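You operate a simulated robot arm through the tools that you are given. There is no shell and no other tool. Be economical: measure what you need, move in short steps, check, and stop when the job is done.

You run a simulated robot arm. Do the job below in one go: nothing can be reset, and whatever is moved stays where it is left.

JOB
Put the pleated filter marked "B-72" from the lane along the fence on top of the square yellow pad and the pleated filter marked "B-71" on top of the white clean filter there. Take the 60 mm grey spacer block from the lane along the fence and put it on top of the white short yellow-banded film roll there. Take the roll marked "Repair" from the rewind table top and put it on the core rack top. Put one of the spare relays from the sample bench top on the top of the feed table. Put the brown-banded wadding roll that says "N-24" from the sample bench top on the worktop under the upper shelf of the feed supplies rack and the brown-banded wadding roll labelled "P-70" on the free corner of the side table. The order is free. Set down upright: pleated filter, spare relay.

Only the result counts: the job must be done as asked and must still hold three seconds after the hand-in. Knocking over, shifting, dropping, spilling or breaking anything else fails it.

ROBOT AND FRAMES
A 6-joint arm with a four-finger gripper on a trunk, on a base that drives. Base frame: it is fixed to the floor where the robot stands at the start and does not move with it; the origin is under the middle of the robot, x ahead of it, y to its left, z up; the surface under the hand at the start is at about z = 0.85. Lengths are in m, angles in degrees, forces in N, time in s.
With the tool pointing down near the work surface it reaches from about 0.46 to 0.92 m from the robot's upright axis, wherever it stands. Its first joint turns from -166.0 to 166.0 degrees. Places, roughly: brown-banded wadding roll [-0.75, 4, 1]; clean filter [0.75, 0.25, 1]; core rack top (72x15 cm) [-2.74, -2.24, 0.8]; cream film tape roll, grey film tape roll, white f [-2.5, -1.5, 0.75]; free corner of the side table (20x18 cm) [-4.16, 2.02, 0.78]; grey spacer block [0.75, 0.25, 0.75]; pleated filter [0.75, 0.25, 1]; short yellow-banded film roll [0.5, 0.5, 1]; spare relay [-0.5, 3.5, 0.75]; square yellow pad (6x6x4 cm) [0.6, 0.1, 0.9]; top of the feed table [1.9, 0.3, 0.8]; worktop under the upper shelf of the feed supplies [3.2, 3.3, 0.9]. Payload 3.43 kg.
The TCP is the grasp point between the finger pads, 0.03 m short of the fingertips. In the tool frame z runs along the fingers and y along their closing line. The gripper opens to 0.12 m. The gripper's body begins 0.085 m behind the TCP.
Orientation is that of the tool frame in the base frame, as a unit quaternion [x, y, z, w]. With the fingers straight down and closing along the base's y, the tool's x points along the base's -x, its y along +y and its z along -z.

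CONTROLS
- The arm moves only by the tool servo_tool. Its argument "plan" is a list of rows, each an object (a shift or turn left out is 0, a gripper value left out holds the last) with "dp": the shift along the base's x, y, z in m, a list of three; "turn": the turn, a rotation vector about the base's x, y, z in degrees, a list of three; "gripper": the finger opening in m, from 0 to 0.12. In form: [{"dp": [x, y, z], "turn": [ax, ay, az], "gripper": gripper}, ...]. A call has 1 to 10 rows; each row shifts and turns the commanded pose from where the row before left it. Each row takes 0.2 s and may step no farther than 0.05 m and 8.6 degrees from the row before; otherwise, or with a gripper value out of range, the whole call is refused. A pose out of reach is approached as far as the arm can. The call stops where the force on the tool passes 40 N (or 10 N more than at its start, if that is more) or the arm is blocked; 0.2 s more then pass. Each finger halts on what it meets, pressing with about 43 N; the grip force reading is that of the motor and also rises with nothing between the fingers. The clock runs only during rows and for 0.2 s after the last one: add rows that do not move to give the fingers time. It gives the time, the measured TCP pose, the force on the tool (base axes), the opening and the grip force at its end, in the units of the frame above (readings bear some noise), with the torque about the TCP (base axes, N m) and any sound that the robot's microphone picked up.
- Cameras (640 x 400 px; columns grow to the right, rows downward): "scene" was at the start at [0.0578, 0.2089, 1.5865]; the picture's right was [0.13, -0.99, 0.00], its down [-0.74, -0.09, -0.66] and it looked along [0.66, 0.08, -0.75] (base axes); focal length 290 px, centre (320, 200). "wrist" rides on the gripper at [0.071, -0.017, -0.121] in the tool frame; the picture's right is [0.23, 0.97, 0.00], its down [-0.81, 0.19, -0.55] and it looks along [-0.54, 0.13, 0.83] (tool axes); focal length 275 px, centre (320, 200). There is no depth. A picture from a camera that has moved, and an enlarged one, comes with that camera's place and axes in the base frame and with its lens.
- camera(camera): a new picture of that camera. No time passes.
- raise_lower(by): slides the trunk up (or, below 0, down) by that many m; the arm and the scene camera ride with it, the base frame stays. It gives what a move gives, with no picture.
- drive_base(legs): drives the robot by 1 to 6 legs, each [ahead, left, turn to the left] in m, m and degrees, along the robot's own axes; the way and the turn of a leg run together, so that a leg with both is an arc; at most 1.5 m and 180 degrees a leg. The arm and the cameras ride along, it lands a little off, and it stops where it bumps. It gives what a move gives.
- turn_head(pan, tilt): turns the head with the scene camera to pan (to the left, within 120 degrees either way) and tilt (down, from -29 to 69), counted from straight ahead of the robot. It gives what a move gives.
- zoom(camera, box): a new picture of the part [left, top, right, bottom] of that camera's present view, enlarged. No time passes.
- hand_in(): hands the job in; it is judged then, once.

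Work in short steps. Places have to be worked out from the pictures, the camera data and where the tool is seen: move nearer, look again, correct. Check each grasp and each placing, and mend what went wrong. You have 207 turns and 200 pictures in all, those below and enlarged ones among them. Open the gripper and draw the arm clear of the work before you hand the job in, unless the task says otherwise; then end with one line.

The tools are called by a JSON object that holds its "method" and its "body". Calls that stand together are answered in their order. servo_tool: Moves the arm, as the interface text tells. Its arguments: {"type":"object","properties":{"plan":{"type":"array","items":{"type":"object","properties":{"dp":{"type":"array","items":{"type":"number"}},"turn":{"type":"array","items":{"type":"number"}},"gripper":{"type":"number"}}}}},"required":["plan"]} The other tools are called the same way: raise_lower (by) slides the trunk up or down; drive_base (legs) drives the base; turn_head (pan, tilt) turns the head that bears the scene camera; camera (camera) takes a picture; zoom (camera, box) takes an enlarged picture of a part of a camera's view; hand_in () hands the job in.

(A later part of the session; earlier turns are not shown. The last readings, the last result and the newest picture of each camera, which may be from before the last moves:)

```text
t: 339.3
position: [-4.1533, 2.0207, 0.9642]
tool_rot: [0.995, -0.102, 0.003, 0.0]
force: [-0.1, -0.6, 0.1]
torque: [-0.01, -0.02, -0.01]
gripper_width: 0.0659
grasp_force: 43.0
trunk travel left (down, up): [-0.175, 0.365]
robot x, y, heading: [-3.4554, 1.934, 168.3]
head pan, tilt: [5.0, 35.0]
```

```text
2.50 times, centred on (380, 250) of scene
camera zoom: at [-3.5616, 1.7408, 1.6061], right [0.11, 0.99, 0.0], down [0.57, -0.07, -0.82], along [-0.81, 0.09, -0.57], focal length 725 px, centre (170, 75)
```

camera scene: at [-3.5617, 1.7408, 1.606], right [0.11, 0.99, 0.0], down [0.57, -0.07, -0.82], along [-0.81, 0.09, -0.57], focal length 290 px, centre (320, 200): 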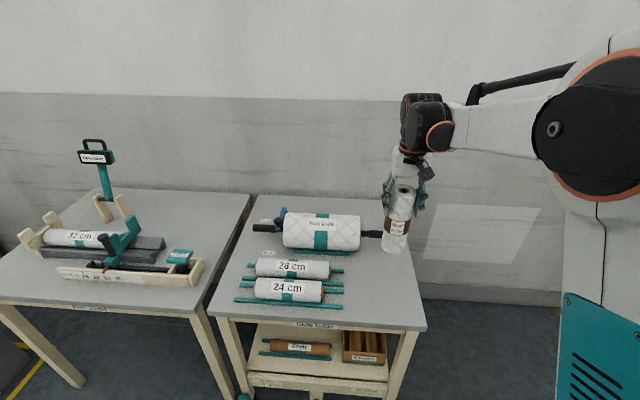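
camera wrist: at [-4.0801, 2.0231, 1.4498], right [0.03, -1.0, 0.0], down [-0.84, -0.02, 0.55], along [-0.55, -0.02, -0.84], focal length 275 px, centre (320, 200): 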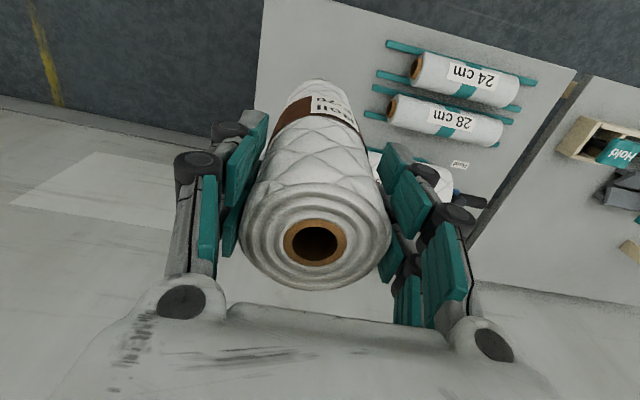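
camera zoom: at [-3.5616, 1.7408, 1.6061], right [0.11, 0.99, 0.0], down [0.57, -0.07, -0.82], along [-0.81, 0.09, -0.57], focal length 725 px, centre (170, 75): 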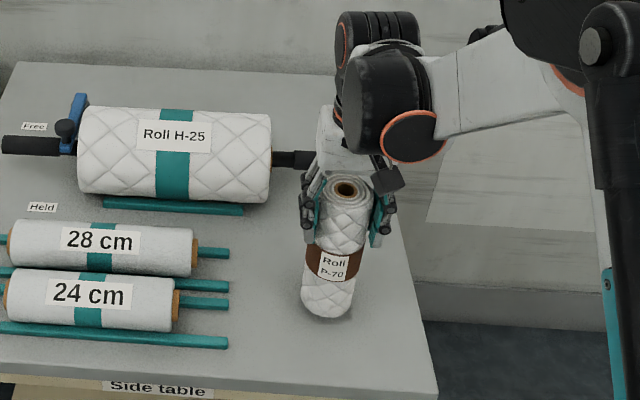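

Good spot. Creep down to contact.

{"method": "servo_tool", "body": {"plan": [{"dp": [0, 0, -0.012]}, {"dp": [0, 0, -0.006]}, {"dp": [0, 0, -0.003]}, {"dp": [0, 0, -0.002]}, {}]}}

{"method": "servo_tool", "body": {"plan": [{"dp": [0, 0, -0.002]}, {}]}}

{"method": "servo_tool", "body": {"plan": [{"dp": [0, 0, -0.002]}, {}]}}

```text
t: 340.1
position: [-4.1529, 2.0224, 0.9482]
tool_rot: [0.995, -0.102, 0.001, 0.0]
force: [2.2, -0.3, 26.1]
torque: [0.06, -0.1, -0.02]
gripper_width: 0.0661
grasp_force: 42.9
trunk travel left (down, up): [-0.175, 0.365]
robot x, y, heading: [-3.4542, 1.9338, 168.5]
head pan, tilt: [5.0, 35.0]
stopped in row 4: the force on the tool passed its limit at 44 N (the readings are from after the stop); the commanded pose is now the measured one
```

```text
t: 340.5
position: [-4.1524, 2.0217, 0.9482]
tool_rot: [0.995, -0.103, 0.001, 0.0]
force: [2.5, 0.1, 26.1]
torque: [0.05, -0.14, 0.0]
gripper_width: 0.0658
grasp_force: 43.0
trunk travel left (down, up): [-0.175, 0.365]
robot x, y, heading: [-3.4537, 1.9314, 168.3]
head pan, tilt: [5.0, 35.0]
stopped in row 1: the force on the tool passed its limit at 44 N (the readings are from after the stop); the commanded pose is now the measured one
```

```text
t: 340.8
position: [-4.1521, 2.0213, 0.9477]
tool_rot: [0.995, -0.102, 0.001, 0.0]
force: [2.8, 0.5, 25.9]
torque: [0.03, -0.12, 0.01]
gripper_width: 0.0657
grasp_force: 42.9
trunk travel left (down, up): [-0.175, 0.365]
robot x, y, heading: [-3.4531, 1.9272, 168.1]
head pan, tilt: [5.0, 35.0]
stopped in row 1: the force on the tool passed its limit at 43 N (the readings are from after the stop); the commanded pose is now the measured one
```

On the table. Unload 2 mm, release, and rise straight.

{"method": "servo_tool", "body": {"plan": [{"dp": [0, 0, 0.002]}, {"gripper": 0.075}, {"gripper": 0.085}, {"gripper": 0.09}, {}, {"dp": [0, 0, 0.02]}, {"dp": [0, 0, 0.045]}, {"dp": [0, 0, 0.045]}, {"dp": [0, 0, 0.045]}, {}]}}

{"method": "zoom", "body": {"camera": "scene", "box": [300, 170, 460, 330]}}

```text
t: 343.0
position: [-4.1526, 2.022, 1.1044]
tool_rot: [0.995, -0.102, 0.001, 0.0]
force: [-0.2, 0.4, 0.4]
torque: [0.0, 0.02, -0.02]
gripper_width: 0.0902
grasp_force: 0.0
trunk travel left (down, up): [-0.175, 0.365]
robot x, y, heading: [-3.451, 1.9301, 168.1]
head pan, tilt: [5.0, 35.0]
```

```text
2.50 times, centred on (380, 250) of scene
camera zoom: at [-3.5611, 1.7407, 1.606], right [0.11, 0.99, 0.0], down [0.57, -0.07, -0.82], along [-0.81, 0.09, -0.57], focal length 725 px, centre (170, 75)
```

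zoom: 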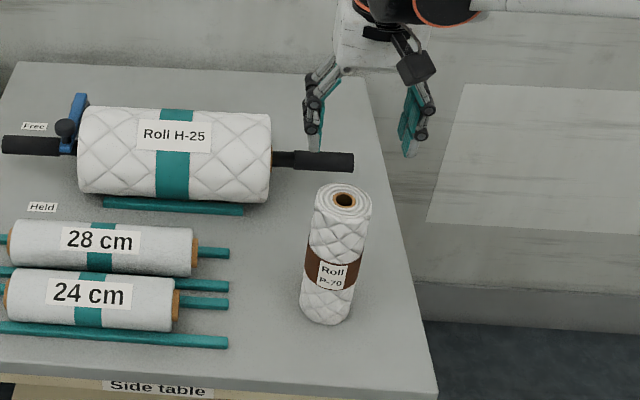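

P-70 stands on the free corner. Back away, turn left and view the way to the rewind table.

{"method": "servo_tool", "body": {"plan": [{"dp": [0.04, -0.008, 0.03]}, {"dp": [0.04, -0.008, 0.03]}, {"dp": [0.04, -0.008, 0.03]}, {"dp": [0.03, -0.006, 0.02]}, {}]}}

{"method": "drive_base", "body": {"legs": [[-0.35, 0, 0], [0, 0, 90]]}}

{"method": "turn_head", "body": {"pan": 15, "tilt": 25}}

{"method": "camera", "body": {"camera": "scene"}}

```text
refused: row 1 steps farther than a row can; nothing moved
```

```text
t: 349.1
position: [-3.2198, 1.1619, 1.1024]
tool_rot: [0.783, 0.622, 0.001, -0.001]
force: [0.5, 0.1, 1.2]
torque: [0.0, 0.01, 0.01]
gripper_width: 0.0899
grasp_force: 0.2
trunk travel left (down, up): [-0.175, 0.365]
robot x, y, heading: [-3.11, 1.8581, -103.0]
head pan, tilt: [5.0, 35.0]
```

```text
t: 349.8
position: [-3.2198, 1.1633, 1.1038]
tool_rot: [0.783, 0.621, 0.001, -0.001]
force: [-0.2, 0.0, -0.9]
torque: [0.0, 0.03, -0.01]
gripper_width: 0.09
grasp_force: 0.1
trunk travel left (down, up): [-0.175, 0.365]
robot x, y, heading: [-3.1068, 1.862, -103.1]
head pan, tilt: [15.0, 25.0]
```

```text
56 pictures are left
camera scene: at [-2.9091, 1.7427, 1.6218], right [-1.0, -0.03, 0.0], down [-0.01, 0.42, -0.91], along [0.03, -0.91, -0.42], focal length 290 px, centre (320, 200)
```

scene: 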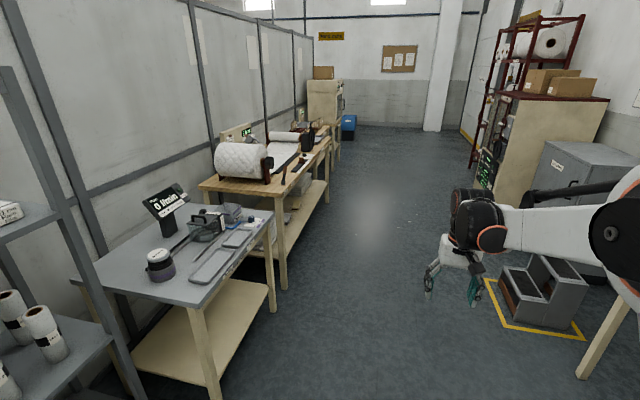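

The rewind table is along the left of this aisle, with the core rack beyond. Raise the arm a little and drive down the aisle.

{"method": "servo_tool", "body": {"plan": [{"dp": [0.006, 0.035, 0.03]}, {"dp": [0.006, 0.035, 0.03]}, {"dp": [0.006, 0.035, 0.03]}, {"dp": [0.006, 0.035, 0.03]}, {}]}}

{"method": "drive_base", "body": {"legs": [[1.3, 0.15, 0], [1.3, 0.2, 0]]}}

{"method": "turn_head", "body": {"pan": 40, "tilt": 30}}

{"method": "camera", "body": {"camera": "scene"}}

```text
t: 351.0
position: [-3.1967, 1.3046, 1.2243]
tool_rot: [0.783, 0.621, 0.001, -0.001]
force: [0.1, -0.4, 0.1]
torque: [-0.03, 0.02, -0.01]
gripper_width: 0.0899
grasp_force: 0.1
trunk travel left (down, up): [-0.175, 0.365]
robot x, y, heading: [-3.1089, 1.8639, -103.0]
head pan, tilt: [15.0, 25.0]
```

```text
t: 363.8
position: [-3.4645, -1.3262, 1.2246]
tool_rot: [0.78, 0.625, 0.002, 0.0]
force: [0.7, 0.2, -0.3]
torque: [-0.02, 0.01, -0.02]
gripper_width: 0.0903
grasp_force: 0.0
trunk travel left (down, up): [-0.175, 0.365]
robot x, y, heading: [-3.3805, -0.7653, -102.3]
head pan, tilt: [15.0, 25.0]
```

```text
t: 364.7
position: [-3.4646, -1.3254, 1.2241]
tool_rot: [0.781, 0.625, 0.001, -0.001]
force: [0.4, 0.2, -1.3]
torque: [0.01, 0.02, 0.0]
gripper_width: 0.0901
grasp_force: 0.0
trunk travel left (down, up): [-0.175, 0.365]
robot x, y, heading: [-3.3841, -0.769, -102.5]
head pan, tilt: [40.0, 30.0]
```

```text
55 pictures are left
camera scene: at [-3.1434, -0.8728, 1.6139], right [-0.89, -0.46, 0.0], down [-0.23, 0.44, -0.87], along [0.4, -0.77, -0.5], focal length 290 px, centre (320, 200)
```

scene: 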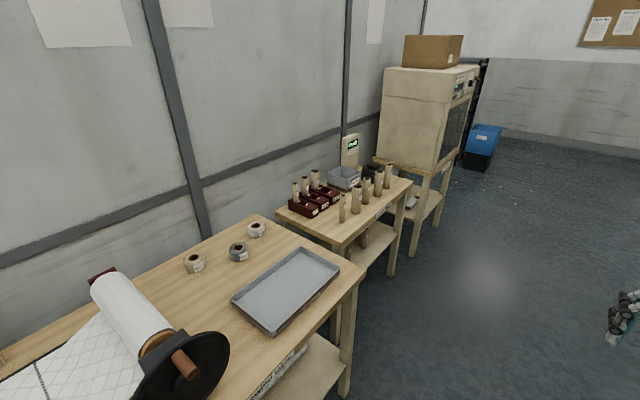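

Zoom on the tape rolls and on the core rack.

{"method": "zoom", "body": {"camera": "scene", "box": [170, 205, 350, 335]}}

{"method": "zoom", "body": {"camera": "scene", "box": [270, 130, 430, 270]}}

```text
3.08 times, centred on (260, 270) of scene
camera zoom: at [-3.1434, -0.8728, 1.6139], right [-0.89, -0.46, 0.0], down [-0.23, 0.44, -0.87], along [0.4, -0.77, -0.5], focal length 893 px, centre (505, -15)
```

zoom: 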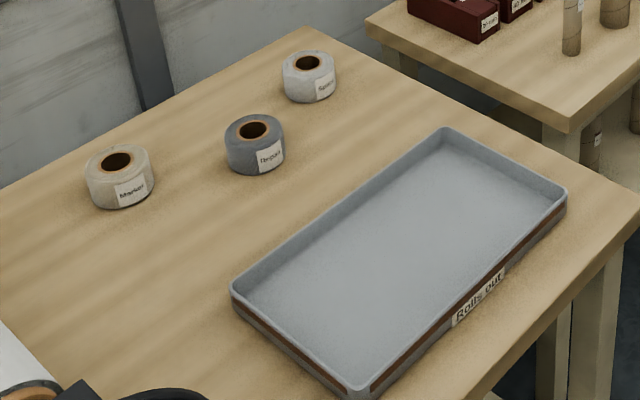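

```text
2.86 times, centred on (350, 200) of scene
camera zoom: at [-3.1434, -0.8728, 1.6139], right [-0.89, -0.46, 0.0], down [-0.23, 0.44, -0.87], along [0.4, -0.77, -0.5], focal length 829 px, centre (234, 200)
```

zoom: 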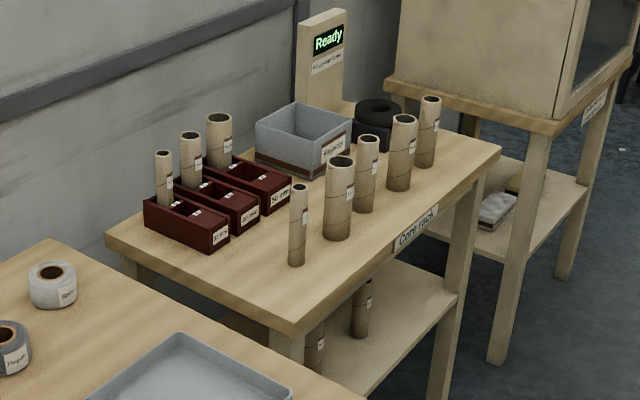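

{"method": "zoom", "body": {"camera": "scene", "box": [240, 215, 276, 243]}}

{"method": "zoom", "body": {"camera": "scene", "box": [180, 238, 260, 278]}}

```text
14.29 times, centred on (258, 229) of scene
camera zoom: at [-3.1434, -0.8728, 1.6139], right [-0.89, -0.46, 0.0], down [-0.23, 0.44, -0.87], along [0.4, -0.77, -0.5], focal length 4145 px, centre (1206, -214)
```

zoom: 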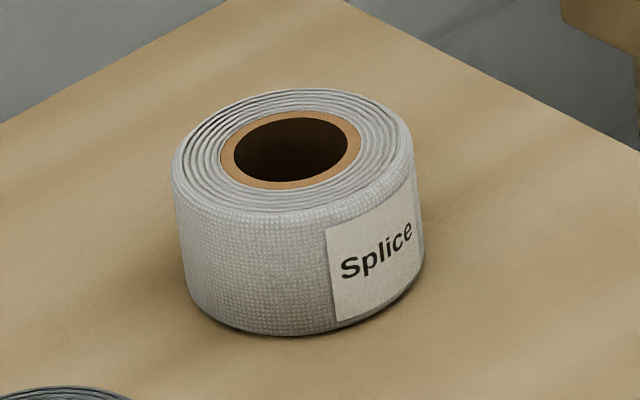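

```text
8.00 times, centred on (220, 258) of scene
camera zoom: at [-3.1434, -0.8728, 1.6139], right [-0.89, -0.46, 0.0], down [-0.23, 0.44, -0.87], along [0.4, -0.77, -0.5], focal length 2321 px, centre (1120, -264)
```

zoom: 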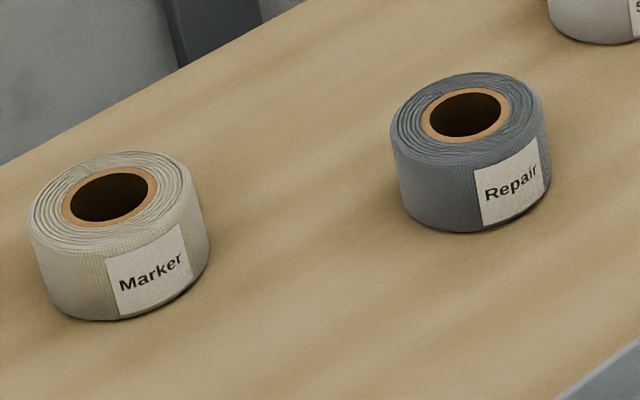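

"Repair" is the grey middle roll, at about (-2.41, -1.54). The rack-top strip has a free end left of the first core. Drive ahead, then turn left to face the rewind table.

{"method": "drive_base", "body": {"legs": [[0.72, 0, 0], [0, 0, 90]]}}

{"method": "turn_head", "body": {"pan": 0, "tilt": 40}}

{"method": "camera", "body": {"camera": "scene"}}

```text
t: 372.4
position: [-2.9837, -1.5459, 1.225]
tool_rot: [0.114, 0.993, -0.001, -0.002]
force: [0.5, -0.6, 0.5]
torque: [0.02, -0.02, -0.03]
gripper_width: 0.0899
grasp_force: 0.1
trunk travel left (down, up): [-0.175, 0.365]
robot x, y, heading: [-3.5347, -1.4631, -13.2]
head pan, tilt: [40.0, 30.0]
```

```text
t: 373.5
position: [-2.9829, -1.5467, 1.2249]
tool_rot: [0.114, 0.993, 0.0, 0.0]
force: [-0.6, 0.8, 0.0]
torque: [0.03, -0.04, 0.01]
gripper_width: 0.0901
grasp_force: 0.0
trunk travel left (down, up): [-0.175, 0.365]
robot x, y, heading: [-3.539, -1.4604, -13.3]
head pan, tilt: [0.0, 40.0]
```

```text
50 pictures are left
camera scene: at [-3.4318, -1.2818, 1.5985], right [-0.23, -0.97, 0.0], down [-0.63, 0.14, -0.77], along [0.75, -0.17, -0.64], focal length 290 px, centre (320, 200)
```

scene: 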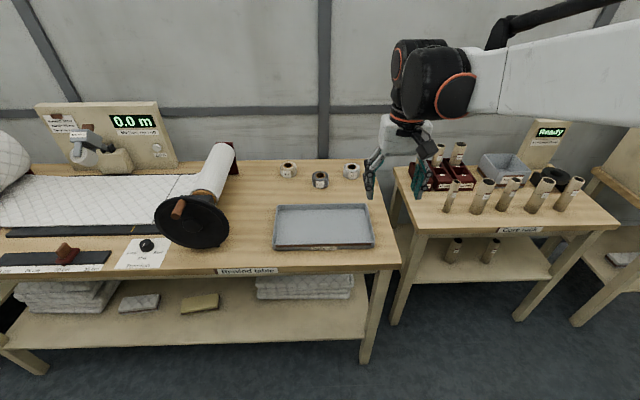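

Triangulated: Repair at about (-2.440, -1.516), table z≈0.82. Drive ahead 0.3 m and move above the roll.

{"method": "drive_base", "body": {"legs": [[0.3, 0, 0]]}}

{"method": "servo_tool", "body": {"plan": [{"dp": [0.04, 0.012, -0.02]}, {"dp": [0.04, 0.012, -0.02]}, {"dp": [0.04, 0.012, -0.02]}, {"dp": [0.04, 0.012, -0.02]}, {"dp": [0.03, 0.012, -0.03]}, {}]}}

{"method": "camera", "body": {"camera": "wrist"}}

{"method": "camera", "body": {"camera": "scene"}}

```text
t: 375.5
position: [-2.693, -1.6099, 1.222]
tool_rot: [0.113, 0.994, 0.0, -0.002]
force: [0.2, -0.1, -0.6]
torque: [-0.02, 0.01, -0.02]
gripper_width: 0.09
grasp_force: 0.1
trunk travel left (down, up): [-0.175, 0.365]
robot x, y, heading: [-3.2475, -1.5278, -12.6]
head pan, tilt: [0.0, 40.0]
```

```text
t: 376.9
position: [-2.5031, -1.5492, 1.1141]
tool_rot: [0.112, 0.994, 0.0, -0.002]
force: [0.0, 1.1, -0.5]
torque: [0.0, 0.01, 0.01]
gripper_width: 0.0899
grasp_force: 0.0
trunk travel left (down, up): [-0.175, 0.365]
robot x, y, heading: [-3.2484, -1.5309, -12.8]
head pan, tilt: [0.0, 40.0]
```

```text
49 pictures are left
camera wrist: at [-2.5762, -1.5502, 1.2338], right [-0.01, 1.0, 0.0], down [0.84, 0.01, 0.55], along [0.55, 0.01, -0.84], focal length 275 px, centre (320, 200)
```

wrist: 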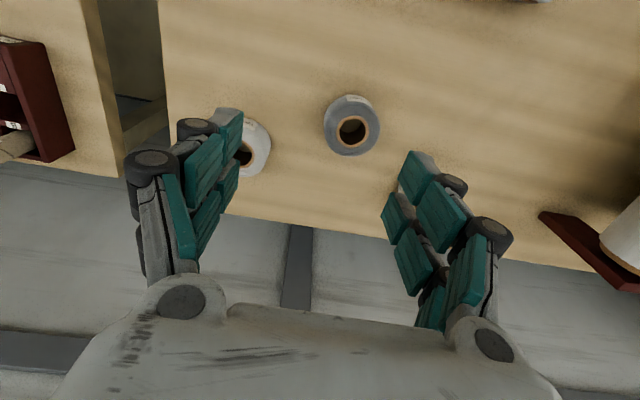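

```text
48 pictures are left
camera scene: at [-3.1423, -1.3477, 1.5985], right [-0.22, -0.98, 0.0], down [-0.63, 0.14, -0.77], along [0.75, -0.17, -0.64], focal length 290 px, centre (320, 200)
```

scene: 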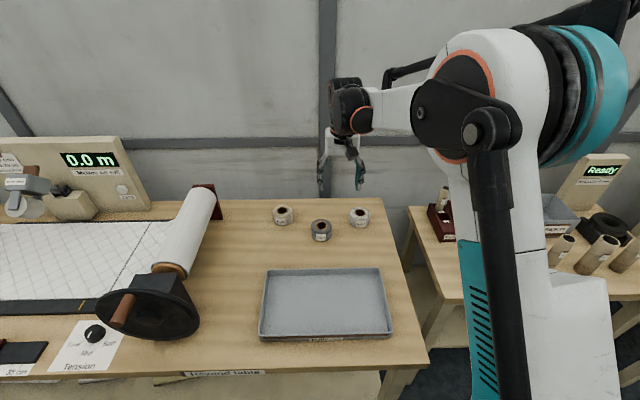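

Repair at (-2.450, -1.506). Rotate the gripper ~85° (so that later fingers go front/back between cores) while moving above it.

{"method": "servo_tool", "body": {"plan": [{"dp": [0.01, 0.008, 0], "turn": [0, 0, -8.5], "gripper": 0.115}, {"dp": [0.01, 0.008, 0], "turn": [0, 0, -8.5]}, {"dp": [0.01, 0.008, 0], "turn": [0, 0, -8.5]}, {"dp": [0.01, 0.008, 0], "turn": [0, 0, -8.5]}, {"dp": [0.008, 0.006, 0], "turn": [0, 0, -8.5]}, {"dp": [0.005, 0.005, 0], "turn": [0, 0, -8.5]}, {"turn": [0, 0, -8.5]}, {"turn": [0, 0, -8.5]}, {"turn": [0, 0, -8.5]}, {"turn": [0, 0, -8.5]}]}}

{"method": "camera", "body": {"camera": "wrist"}}

{"method": "camera", "body": {"camera": "scene"}}

```text
t: 379.1
position: [-2.4492, -1.5076, 1.1145]
tool_rot: [0.755, 0.656, 0.002, -0.001]
force: [-0.1, -0.1, -0.2]
torque: [0.03, 0.02, 0.01]
gripper_width: 0.1148
grasp_force: 0.1
trunk travel left (down, up): [-0.175, 0.365]
robot x, y, heading: [-3.2476, -1.5271, -12.8]
head pan, tilt: [0.0, 40.0]
```

```text
47 pictures are left
camera wrist: at [-2.4556, -1.4346, 1.2342], right [1.0, 0.09, 0.0], down [0.08, -0.83, 0.55], along [0.05, -0.55, -0.83], focal length 275 px, centre (320, 200)
```

wrist: 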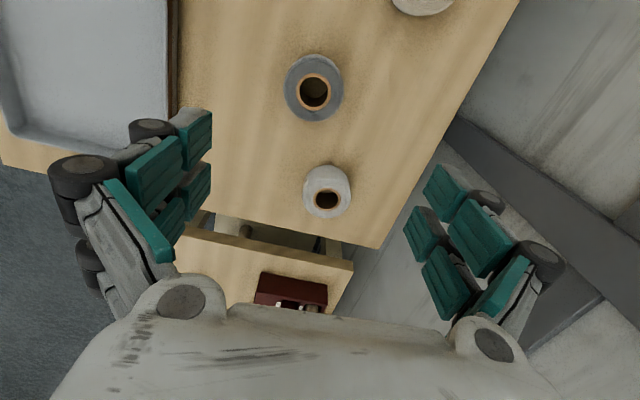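

```text
46 pictures are left
camera scene: at [-3.1426, -1.3478, 1.5985], right [-0.22, -0.98, 0.0], down [-0.63, 0.14, -0.77], along [0.75, -0.17, -0.64], focal length 290 px, centre (320, 200)
```

scene: 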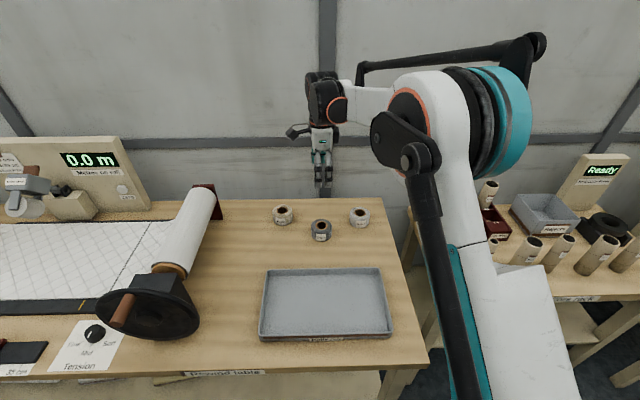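

Aligned; descend to z≈0.95 and check again.

{"method": "servo_tool", "body": {"plan": [{"dp": [-0.004, -0.003, -0.03]}, {"dp": [0, 0, -0.045]}, {"dp": [0, 0, -0.045]}, {"dp": [0, 0, -0.045]}, {}]}}

{"method": "camera", "body": {"camera": "wrist"}}

{"method": "zoom", "body": {"camera": "scene", "box": [270, 150, 380, 260]}}

```text
t: 380.3
position: [-2.4523, -1.5093, 0.9498]
tool_rot: [0.754, 0.657, 0.002, -0.001]
force: [0.3, 0.6, 0.0]
torque: [-0.01, 0.05, -0.01]
gripper_width: 0.1148
grasp_force: 0.2
trunk travel left (down, up): [-0.175, 0.365]
robot x, y, heading: [-3.2498, -1.5277, -12.8]
head pan, tilt: [0.0, 40.0]
```

```text
45 pictures are left
camera wrist: at [-2.4591, -1.4364, 1.0695], right [1.0, 0.1, 0.0], down [0.08, -0.83, 0.55], along [0.05, -0.55, -0.83], focal length 275 px, centre (320, 200)
```

wrist: 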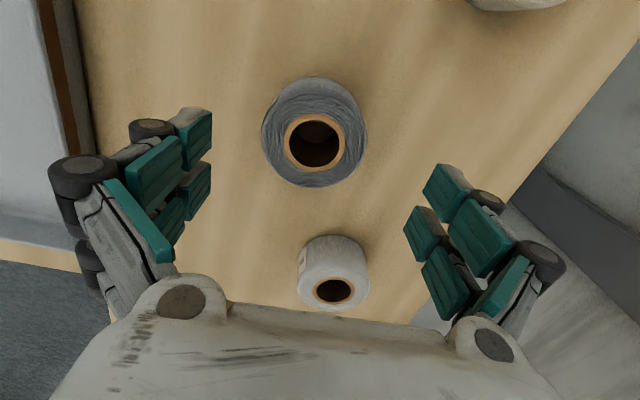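

```text
3.64 times, centred on (325, 205) of scene
camera zoom: at [-3.1422, -1.3477, 1.5985], right [-0.22, -0.98, 0.0], down [-0.63, 0.14, -0.77], along [0.75, -0.17, -0.64], focal length 1055 px, centre (302, 182)
```

zoom: 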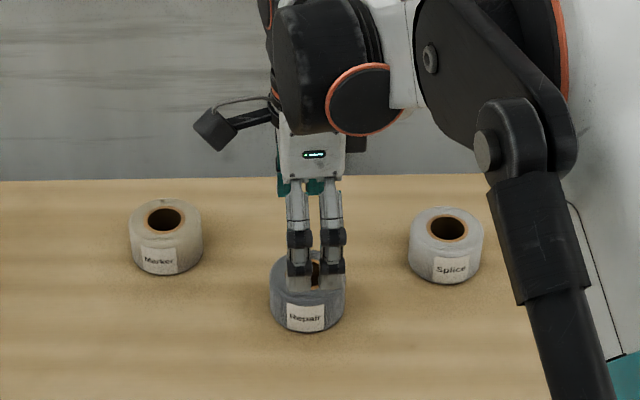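

Adjust (-4, -5 mm), descend to 0.858, close, and lift slightly.

{"method": "servo_tool", "body": {"plan": [{"dp": [-0.004, -0.005, -0.03]}, {"dp": [0, 0, -0.035]}, {"dp": [0, 0, -0.02]}, {"dp": [0, 0, -0.007]}, {}, {"gripper": 0.0}, {}, {}, {"dp": [0, 0, 0.01]}, {"dp": [0, 0, 0.02]}]}}

{"method": "camera", "body": {"camera": "wrist"}}

```text
t: 381.6
position: [-2.4617, -1.5153, 0.8668]
tool_rot: [0.754, 0.657, 0.001, 0.0]
force: [-12.8, 2.0, 69.6]
torque: [-0.19, 2.59, -0.16]
gripper_width: 0.1051
grasp_force: 45.4
trunk travel left (down, up): [-0.175, 0.365]
robot x, y, heading: [-3.2514, -1.5252, -13.0]
head pan, tilt: [0.0, 40.0]
stopped in row 6: the force on the tool passed its limit at 51 N (the readings are from after the stop); the commanded pose is now the measured one
```

```text
43 pictures are left
camera wrist: at [-2.4688, -1.4432, 0.9866], right [1.0, 0.09, 0.0], down [0.08, -0.83, 0.55], along [0.05, -0.55, -0.83], focal length 275 px, centre (320, 200)
```

wrist: 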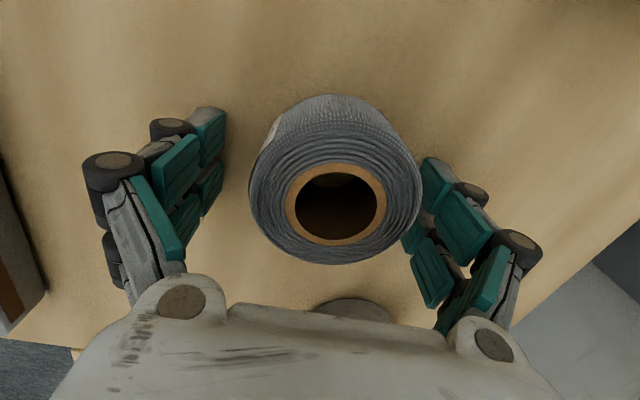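

The finger pressed on the table (surface likely ~0.835). Raise 12 mm, reopen and look.

{"method": "servo_tool", "body": {"plan": [{"dp": [0, 0, 0.012]}, {"gripper": 0.115}, {}, {}]}}

{"method": "camera", "body": {"camera": "wrist"}}

{"method": "zoom", "body": {"camera": "scene", "box": [270, 150, 380, 260]}}

```text
t: 382.6
position: [-2.4574, -1.5157, 0.8715]
tool_rot: [0.754, 0.657, 0.001, 0.0]
force: [0.1, -0.1, 0.1]
torque: [0.0, 0.06, 0.04]
gripper_width: 0.1149
grasp_force: 0.1
trunk travel left (down, up): [-0.175, 0.365]
robot x, y, heading: [-3.2526, -1.5283, -12.8]
head pan, tilt: [0.0, 40.0]
```

```text
42 pictures are left
camera wrist: at [-2.4632, -1.4437, 0.9902], right [1.0, 0.09, 0.0], down [0.08, -0.83, 0.55], along [0.05, -0.55, -0.83], focal length 275 px, centre (320, 200)
```

wrist: 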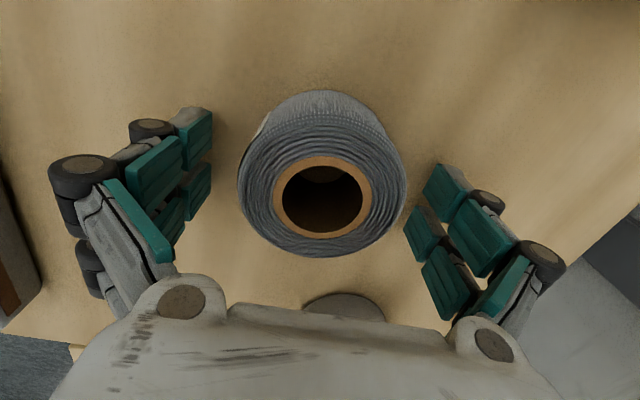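

```text
3.64 times, centred on (325, 205) of scene
camera zoom: at [-3.142, -1.3478, 1.5984], right [-0.22, -0.98, 0.0], down [-0.63, 0.14, -0.77], along [0.75, -0.17, -0.64], focal length 1055 px, centre (302, 182)
```

zoom: 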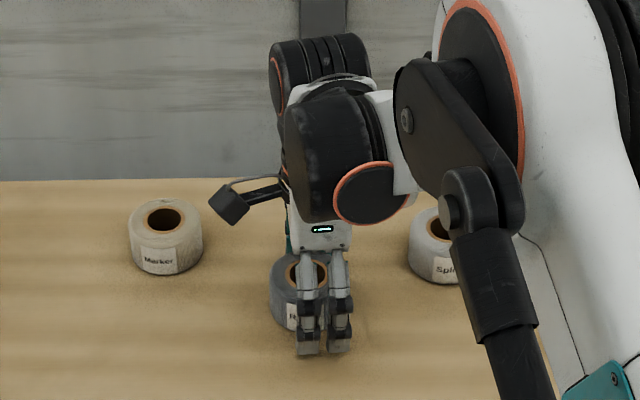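

Centred again and force-free. Raise 5 mm more and close.

{"method": "servo_tool", "body": {"plan": [{"dp": [0, 0, 0.004]}, {}, {"gripper": 0.06}, {}, {"gripper": 0.0}, {}, {}]}}

{"method": "camera", "body": {"camera": "wrist"}}

```text
t: 384.2
position: [-2.4585, -1.5165, 0.8771]
tool_rot: [0.754, 0.657, 0.003, 0.0]
force: [5.8, 1.4, 40.5]
torque: [0.26, 1.05, -0.08]
gripper_width: 0.0697
grasp_force: 43.2
trunk travel left (down, up): [-0.175, 0.365]
robot x, y, heading: [-3.2502, -1.5276, -12.8]
head pan, tilt: [0.0, 40.0]
```

```text
40 pictures are left
camera wrist: at [-2.465, -1.4434, 0.9967], right [1.0, 0.09, 0.0], down [0.08, -0.83, 0.55], along [0.05, -0.55, -0.83], focal length 275 px, centre (320, 200)
```

wrist: 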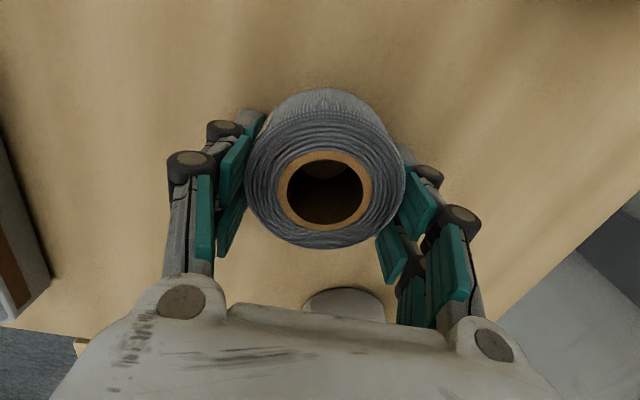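

Gripped (0.070). Lift slowly and check.

{"method": "servo_tool", "body": {"plan": [{"dp": [0, 0, 0.005]}, {"dp": [0, 0, 0.005]}, {"dp": [0, 0, 0.01]}, {"dp": [0, 0, 0.02]}, {}]}}

{"method": "camera", "body": {"camera": "wrist"}}

{"method": "zoom", "body": {"camera": "scene", "box": [270, 150, 380, 260]}}

```text
t: 385.4
position: [-2.4572, -1.5148, 0.9142]
tool_rot: [0.754, 0.657, 0.001, -0.001]
force: [-0.3, 0.0, -0.3]
torque: [0.01, 0.0, -0.03]
gripper_width: 0.0698
grasp_force: 43.1
trunk travel left (down, up): [-0.175, 0.365]
robot x, y, heading: [-3.2492, -1.5262, -12.8]
head pan, tilt: [0.0, 40.0]
```

```text
39 pictures are left
camera wrist: at [-2.4644, -1.4426, 1.0341], right [1.0, 0.09, 0.0], down [0.08, -0.83, 0.55], along [0.05, -0.55, -0.83], focal length 275 px, centre (320, 200)
```

wrist: 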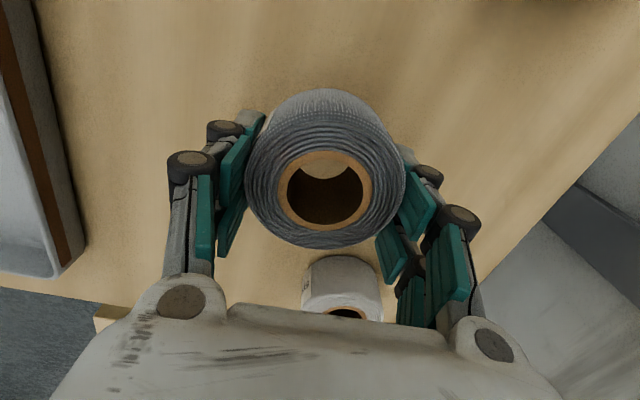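

```text
3.64 times, centred on (325, 205) of scene
camera zoom: at [-3.1426, -1.3478, 1.5985], right [-0.22, -0.98, 0.0], down [-0.63, 0.14, -0.77], along [0.75, -0.17, -0.64], focal length 1055 px, centre (302, 182)
```

zoom: 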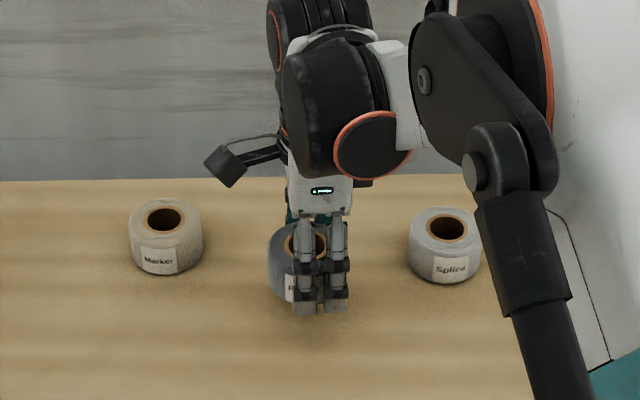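

Held. Lift to 1.15 and look at the core rack for a precise free spot.

{"method": "servo_tool", "body": {"plan": [{"dp": [0, 0, 0.045]}, {"dp": [0, 0, 0.045]}, {"dp": [0, 0, 0.045]}, {"dp": [0, 0, 0.045]}, {"dp": [-0.03, 0, 0.045]}, {"dp": [-0.04, 0, 0.01]}, {}]}}

{"method": "turn_head", "body": {"pan": -35, "tilt": 45}}

{"method": "camera", "body": {"camera": "scene"}}

{"method": "camera", "body": {"camera": "wrist"}}

```text
refused: row 5 steps farther than a row can; nothing moved
```

```text
t: 386.4
position: [-2.4587, -1.5158, 0.9146]
tool_rot: [0.754, 0.657, 0.001, -0.001]
force: [0.6, 0.5, 0.3]
torque: [-0.01, -0.01, -0.01]
gripper_width: 0.0695
grasp_force: 42.4
trunk travel left (down, up): [-0.175, 0.365]
robot x, y, heading: [-3.2476, -1.5243, -12.8]
head pan, tilt: [-35.0, 45.0]
```

```text
37 pictures are left
camera scene: at [-3.1706, -1.3892, 1.5913], right [-0.74, -0.67, 0.0], down [-0.48, 0.52, -0.71], along [0.48, -0.52, -0.71], focal length 290 px, centre (320, 200)
```

scene: 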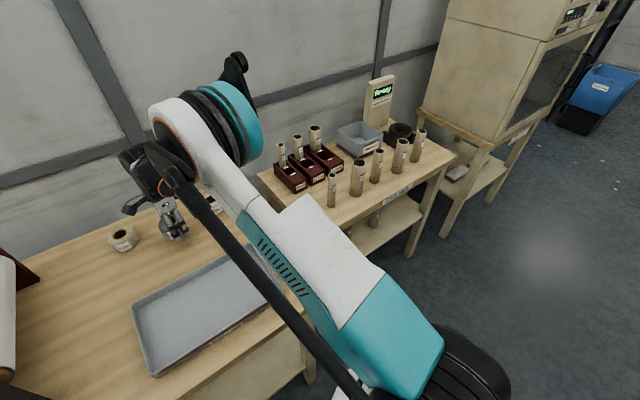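

```text
36 pictures are left
camera wrist: at [-2.4642, -1.4426, 1.0338], right [1.0, 0.09, 0.0], down [0.08, -0.83, 0.55], along [0.05, -0.55, -0.83], focal length 275 px, centre (320, 200)
```

wrist: 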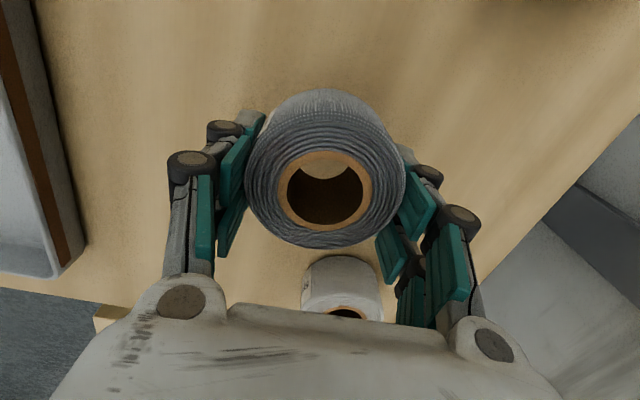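

The row was too long. Zoom on the rack now, then lift properly.

{"method": "zoom", "body": {"camera": "scene", "box": [250, 120, 410, 220]}}

{"method": "servo_tool", "body": {"plan": [{"dp": [0, 0, 0.045]}, {"dp": [0, 0, 0.045]}, {"dp": [0, 0, 0.045]}, {"dp": [0, 0, 0.045]}, {"dp": [-0.03, 0, 0.035]}, {"dp": [-0.04, -0.01, 0.01]}, {"dp": [-0.045, -0.015, 0]}, {}]}}

```text
4.00 times, centred on (330, 170) of scene
camera zoom: at [-3.1706, -1.3892, 1.5913], right [-0.74, -0.67, 0.0], down [-0.48, 0.52, -0.71], along [0.48, -0.52, -0.71], focal length 1160 px, centre (280, 320)
```

zoom: 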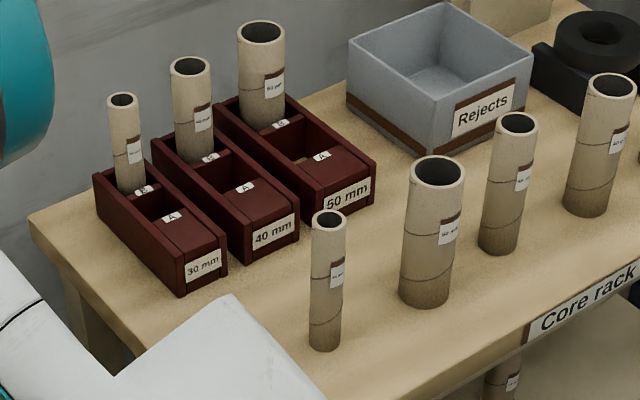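

```text
t: 388.2
position: [-2.5724, -1.5397, 1.1376]
tool_rot: [0.755, 0.656, 0.002, 0.0]
force: [-0.3, 0.5, 0.2]
torque: [0.0, -0.01, 0.01]
gripper_width: 0.0696
grasp_force: 43.5
trunk travel left (down, up): [-0.175, 0.365]
robot x, y, heading: [-3.2522, -1.5229, -12.7]
head pan, tilt: [-35.0, 45.0]
```

Core rack top z=0.80; core 1 at (-2.692, -1.980). Target for Repair: (-2.673, -1.904), about 8 cm from the left edge. Carry it there at height.

{"method": "servo_tool", "body": {"plan": [{"dp": [-0.0126, -0.0455, 0]}, {"dp": [-0.0126, -0.0455, 0]}, {"dp": [-0.0126, -0.0455, 0]}, {"dp": [-0.0126, -0.0455, 0]}, {"dp": [-0.0126, -0.0455, 0]}, {"dp": [-0.0126, -0.0455, 0]}, {"dp": [-0.0126, -0.0455, 0]}, {"dp": [-0.0126, -0.0455, 0]}, {}]}}

{"method": "servo_tool", "body": {"plan": [{"dp": [0, 0, -0.045]}, {"dp": [0, 0, -0.045]}, {"dp": [0, 0, -0.045]}, {}]}}

{"method": "camera", "body": {"camera": "wrist"}}

{"method": "camera", "body": {"camera": "scene"}}

```text
t: 390.2
position: [-2.6708, -1.9067, 1.1402]
tool_rot: [0.754, 0.657, 0.002, -0.002]
force: [0.8, -0.5, -1.2]
torque: [0.0, 0.01, 0.01]
gripper_width: 0.0692
grasp_force: 43.0
trunk travel left (down, up): [-0.175, 0.365]
robot x, y, heading: [-3.2506, -1.5248, -13.1]
head pan, tilt: [-35.0, 45.0]
```

```text
t: 391.2
position: [-2.6721, -1.9064, 1.002]
tool_rot: [0.755, 0.656, 0.001, -0.001]
force: [0.1, -0.3, -0.4]
torque: [0.0, 0.01, 0.0]
gripper_width: 0.0689
grasp_force: 43.5
trunk travel left (down, up): [-0.175, 0.365]
robot x, y, heading: [-3.2516, -1.5243, -12.8]
head pan, tilt: [-35.0, 45.0]
```

```text
34 pictures are left
camera wrist: at [-2.6794, -1.8332, 1.1225], right [1.0, 0.09, 0.0], down [0.08, -0.83, 0.55], along [0.05, -0.55, -0.83], focal length 275 px, centre (320, 200)
```

wrist: 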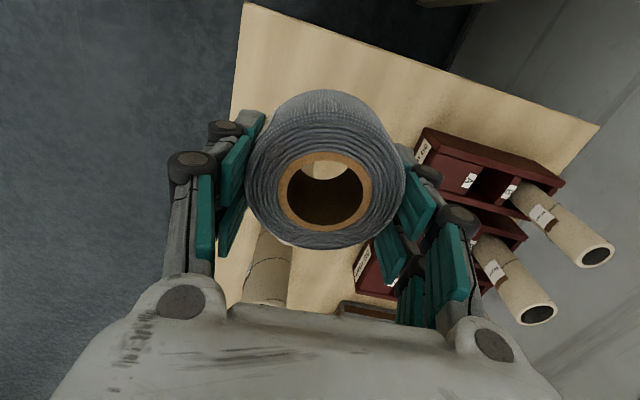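

```text
33 pictures are left
camera scene: at [-3.1705, -1.3897, 1.5913], right [-0.74, -0.67, 0.0], down [-0.48, 0.52, -0.71], along [0.47, -0.52, -0.71], focal length 290 px, centre (320, 200)
```

scene: 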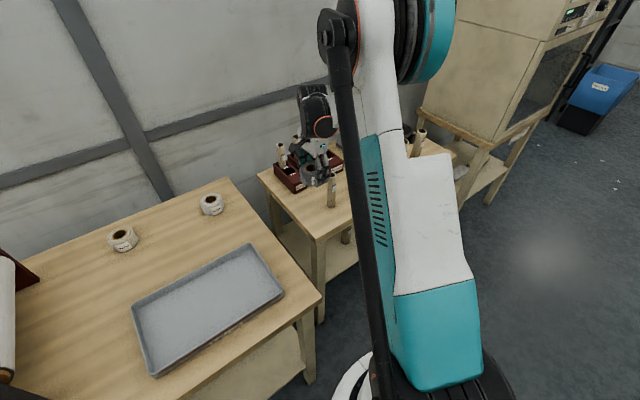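

By the wrist view the left edge is at y≈-1.844 here; shift 27 mm back and 18 mm towards the core to stay well inside, and lower to 0.87.

{"method": "servo_tool", "body": {"plan": [{"dp": [0.027, -0.018, 0]}, {"dp": [0, 0, -0.045]}, {"dp": [0, 0, -0.045]}, {"dp": [0, 0, -0.04]}, {}]}}

{"method": "camera", "body": {"camera": "wrist"}}

{"method": "zoom", "body": {"camera": "scene", "box": [260, 130, 380, 220]}}

```text
t: 392.4
position: [-2.6465, -1.9237, 0.8729]
tool_rot: [0.754, 0.657, 0.001, -0.002]
force: [0.0, -0.4, -0.6]
torque: [0.0, 0.03, 0.01]
gripper_width: 0.0691
grasp_force: 43.4
trunk travel left (down, up): [-0.175, 0.365]
robot x, y, heading: [-3.2525, -1.5246, -12.6]
head pan, tilt: [-35.0, 45.0]
```

```text
32 pictures are left
camera wrist: at [-2.6533, -1.851, 0.9931], right [1.0, 0.09, 0.0], down [0.08, -0.83, 0.55], along [0.05, -0.55, -0.83], focal length 275 px, centre (320, 200)
```

wrist: 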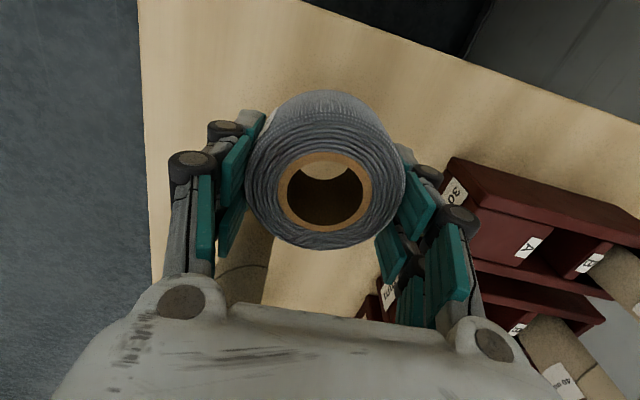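

```text
4.44 times, centred on (320, 175) of scene
camera zoom: at [-3.1705, -1.3897, 1.5913], right [-0.74, -0.67, 0.0], down [-0.48, 0.52, -0.71], along [0.47, -0.52, -0.71], focal length 1289 px, centre (320, 311)
```

zoom: 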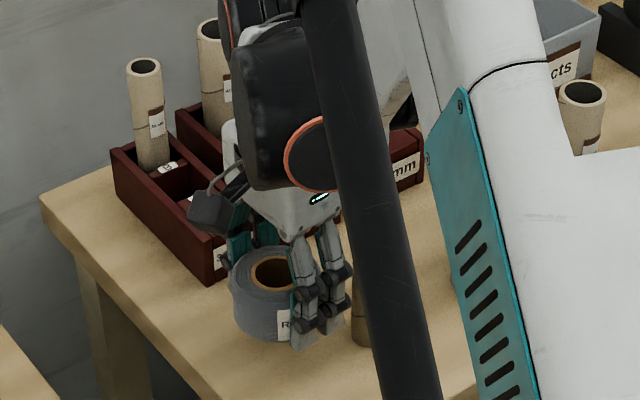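

Shift 8 mm forward (away from the red box) and 4 mm from the core, then creep down.

{"method": "servo_tool", "body": {"plan": [{"dp": [-0.008, 0.004, -0.01]}, {"dp": [0, 0, -0.008]}, {"dp": [0, 0, -0.005]}, {}]}}

{"method": "servo_tool", "body": {"plan": [{"dp": [0, 0, -0.003]}, {}]}}

{"method": "servo_tool", "body": {"plan": [{"dp": [0, 0, -0.003]}, {}]}}

```text
t: 393.4
position: [-2.6551, -1.9195, 0.8504]
tool_rot: [0.754, 0.657, 0.002, -0.002]
force: [0.6, 0.8, -1.8]
torque: [-0.01, 0.0, -0.01]
gripper_width: 0.0689
grasp_force: 43.2
trunk travel left (down, up): [-0.175, 0.365]
robot x, y, heading: [-3.2499, -1.529, -12.7]
head pan, tilt: [-35.0, 45.0]
```

```text
t: 394.1
position: [-2.6547, -1.9188, 0.8482]
tool_rot: [0.754, 0.657, 0.001, -0.001]
force: [-0.1, 0.2, -0.7]
torque: [0.02, 0.01, -0.01]
gripper_width: 0.069
grasp_force: 42.7
trunk travel left (down, up): [-0.175, 0.365]
robot x, y, heading: [-3.2515, -1.526, -12.8]
head pan, tilt: [-35.0, 45.0]
```

```text
t: 394.6
position: [-2.6539, -1.9206, 0.846]
tool_rot: [0.754, 0.657, 0.002, -0.001]
force: [0.1, -0.1, -1.3]
torque: [0.02, 0.04, 0.01]
gripper_width: 0.0688
grasp_force: 43.0
trunk travel left (down, up): [-0.175, 0.365]
robot x, y, heading: [-3.2511, -1.5304, -12.9]
head pan, tilt: [-35.0, 45.0]
```

{"method": "servo_tool", "body": {"plan": [{"dp": [0, 0, -0.003]}, {}]}}

{"method": "servo_tool", "body": {"plan": [{"dp": [0, 0, -0.003]}, {}]}}

{"method": "servo_tool", "body": {"plan": [{"dp": [0, 0, -0.003]}, {}]}}

```text
t: 395.2
position: [-2.6534, -1.9194, 0.8419]
tool_rot: [0.754, 0.656, 0.001, -0.002]
force: [-0.8, -0.2, -0.9]
torque: [0.06, -0.01, 0.05]
gripper_width: 0.069
grasp_force: 42.7
trunk travel left (down, up): [-0.175, 0.365]
robot x, y, heading: [-3.2506, -1.5269, -12.8]
head pan, tilt: [-35.0, 45.0]
```

```text
t: 395.9
position: [-2.6528, -1.9199, 0.8383]
tool_rot: [0.754, 0.657, 0.002, -0.002]
force: [0.0, 1.2, -1.2]
torque: [-0.04, -0.01, 0.0]
gripper_width: 0.0689
grasp_force: 42.9
trunk travel left (down, up): [-0.175, 0.365]
robot x, y, heading: [-3.2493, -1.5282, -13.0]
head pan, tilt: [-35.0, 45.0]
```

```text
t: 396.4
position: [-2.6534, -1.9189, 0.8361]
tool_rot: [0.754, 0.657, 0.0, -0.001]
force: [-0.2, -0.1, -1.0]
torque: [0.01, 0.02, -0.01]
gripper_width: 0.0685
grasp_force: 42.6
trunk travel left (down, up): [-0.175, 0.365]
robot x, y, heading: [-3.2502, -1.5285, -13.0]
head pan, tilt: [-35.0, 45.0]
```

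Still free. Continue creeping in 2–3 mm steps.

{"method": "servo_tool", "body": {"plan": [{"dp": [0, 0, -0.003]}, {}]}}

{"method": "servo_tool", "body": {"plan": [{"dp": [0, 0, -0.002]}, {}]}}

{"method": "servo_tool", "body": {"plan": [{"dp": [0, 0, -0.002]}, {}]}}

```text
t: 397.1
position: [-2.6546, -1.9187, 0.8332]
tool_rot: [0.754, 0.657, 0.001, -0.002]
force: [-0.3, 0.8, -1.0]
torque: [0.0, 0.02, 0.01]
gripper_width: 0.0685
grasp_force: 43.2
trunk travel left (down, up): [-0.175, 0.365]
robot x, y, heading: [-3.2528, -1.5268, -12.9]
head pan, tilt: [-35.0, 45.0]
```

```text
t: 397.6
position: [-2.6545, -1.9196, 0.8305]
tool_rot: [0.754, 0.656, 0.001, -0.001]
force: [0.0, 0.7, 0.4]
torque: [0.0, 0.04, 0.0]
gripper_width: 0.0687
grasp_force: 43.2
trunk travel left (down, up): [-0.175, 0.365]
robot x, y, heading: [-3.251, -1.5291, -12.9]
head pan, tilt: [-35.0, 45.0]
```

```text
t: 398.2
position: [-2.6541, -1.9187, 0.8286]
tool_rot: [0.754, 0.657, 0.001, -0.001]
force: [-0.2, -0.1, -0.9]
torque: [-0.02, 0.04, 0.0]
gripper_width: 0.0687
grasp_force: 42.8
trunk travel left (down, up): [-0.175, 0.365]
robot x, y, heading: [-3.2491, -1.5312, -12.9]
head pan, tilt: [-35.0, 45.0]
```

No contact yet; look at the remaining gap.

{"method": "zoom", "body": {"camera": "scene", "box": [270, 140, 370, 220]}}

{"method": "servo_tool", "body": {"plan": [{"dp": [0, 0, -0.002]}, {}]}}

{"method": "servo_tool", "body": {"plan": [{"dp": [0, 0, -0.002]}, {}]}}

```text
5.00 times, centred on (320, 180) of scene
camera zoom: at [-3.1707, -1.3895, 1.5913], right [-0.74, -0.67, 0.0], down [-0.48, 0.52, -0.71], along [0.47, -0.52, -0.71], focal length 1451 px, centre (320, 300)
```

zoom: 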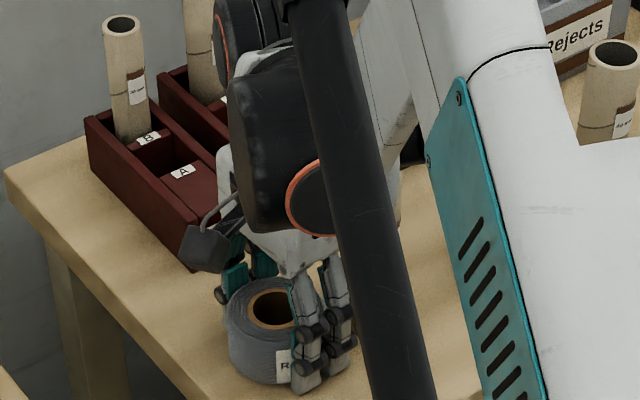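

```text
t: 398.9
position: [-2.6536, -1.9194, 0.8273]
tool_rot: [0.754, 0.657, 0.001, -0.001]
force: [-0.2, -1.0, 1.1]
torque: [-0.05, 0.02, 0.01]
gripper_width: 0.0685
grasp_force: 43.1
trunk travel left (down, up): [-0.175, 0.365]
robot x, y, heading: [-3.2531, -1.5289, -12.6]
head pan, tilt: [-35.0, 45.0]
```

```text
t: 399.4
position: [-2.6547, -1.9198, 0.8267]
tool_rot: [0.754, 0.657, 0.001, 0.0]
force: [9.5, -6.9, 30.3]
torque: [-0.01, 0.69, 0.03]
gripper_width: 0.0686
grasp_force: 43.0
trunk travel left (down, up): [-0.175, 0.365]
robot x, y, heading: [-3.2489, -1.5274, -12.7]
head pan, tilt: [-35.0, 45.0]
```

Contact. Unload 1.5 mm, open moderately and rise straight up.

{"method": "servo_tool", "body": {"plan": [{"dp": [0, 0, 0.0015]}, {"gripper": 0.078}, {"gripper": 0.085}, {}, {"dp": [0, 0, 0.01]}, {"dp": [0, 0, 0.03]}, {"dp": [0, 0, 0.045]}, {"dp": [0, 0, 0.045]}, {"dp": [0, 0, 0.045]}, {}]}}

{"method": "camera", "body": {"camera": "wrist"}}

{"method": "zoom", "body": {"camera": "scene", "box": [260, 130, 380, 220]}}

```text
t: 401.6
position: [-2.6544, -1.9194, 1.0029]
tool_rot: [0.754, 0.657, 0.001, -0.001]
force: [-0.6, 0.4, -0.4]
torque: [-0.01, 0.03, 0.03]
gripper_width: 0.085
grasp_force: 0.0
trunk travel left (down, up): [-0.175, 0.365]
robot x, y, heading: [-3.248, -1.5272, -12.6]
head pan, tilt: [-35.0, 45.0]
```

```text
29 pictures are left
camera wrist: at [-2.6615, -1.847, 1.1226], right [1.0, 0.09, 0.0], down [0.08, -0.83, 0.55], along [0.05, -0.55, -0.83], focal length 275 px, centre (320, 200)
```

wrist: 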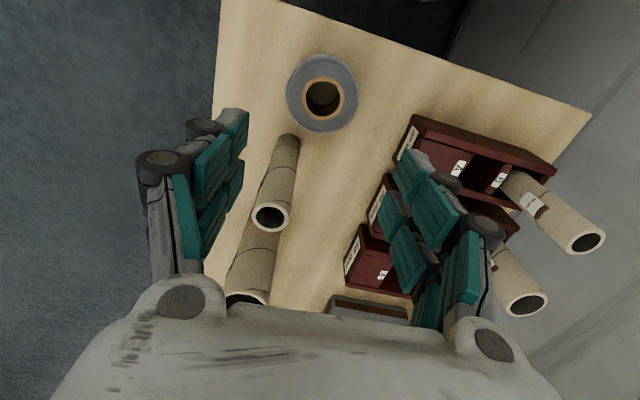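

```text
4.44 times, centred on (320, 175) of scene
camera zoom: at [-3.171, -1.3892, 1.5912], right [-0.74, -0.67, 0.0], down [-0.48, 0.52, -0.71], along [0.47, -0.52, -0.71], focal length 1289 px, centre (320, 311)
```

zoom: 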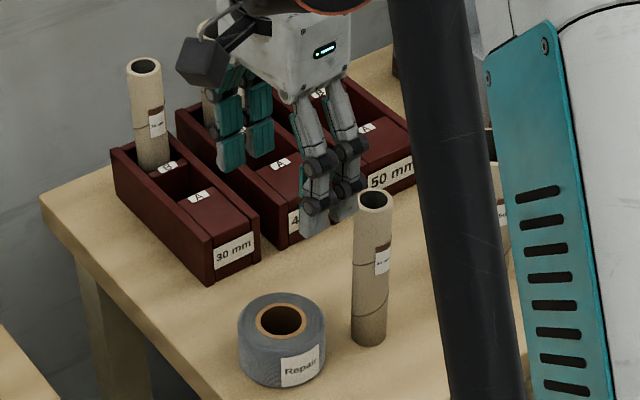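

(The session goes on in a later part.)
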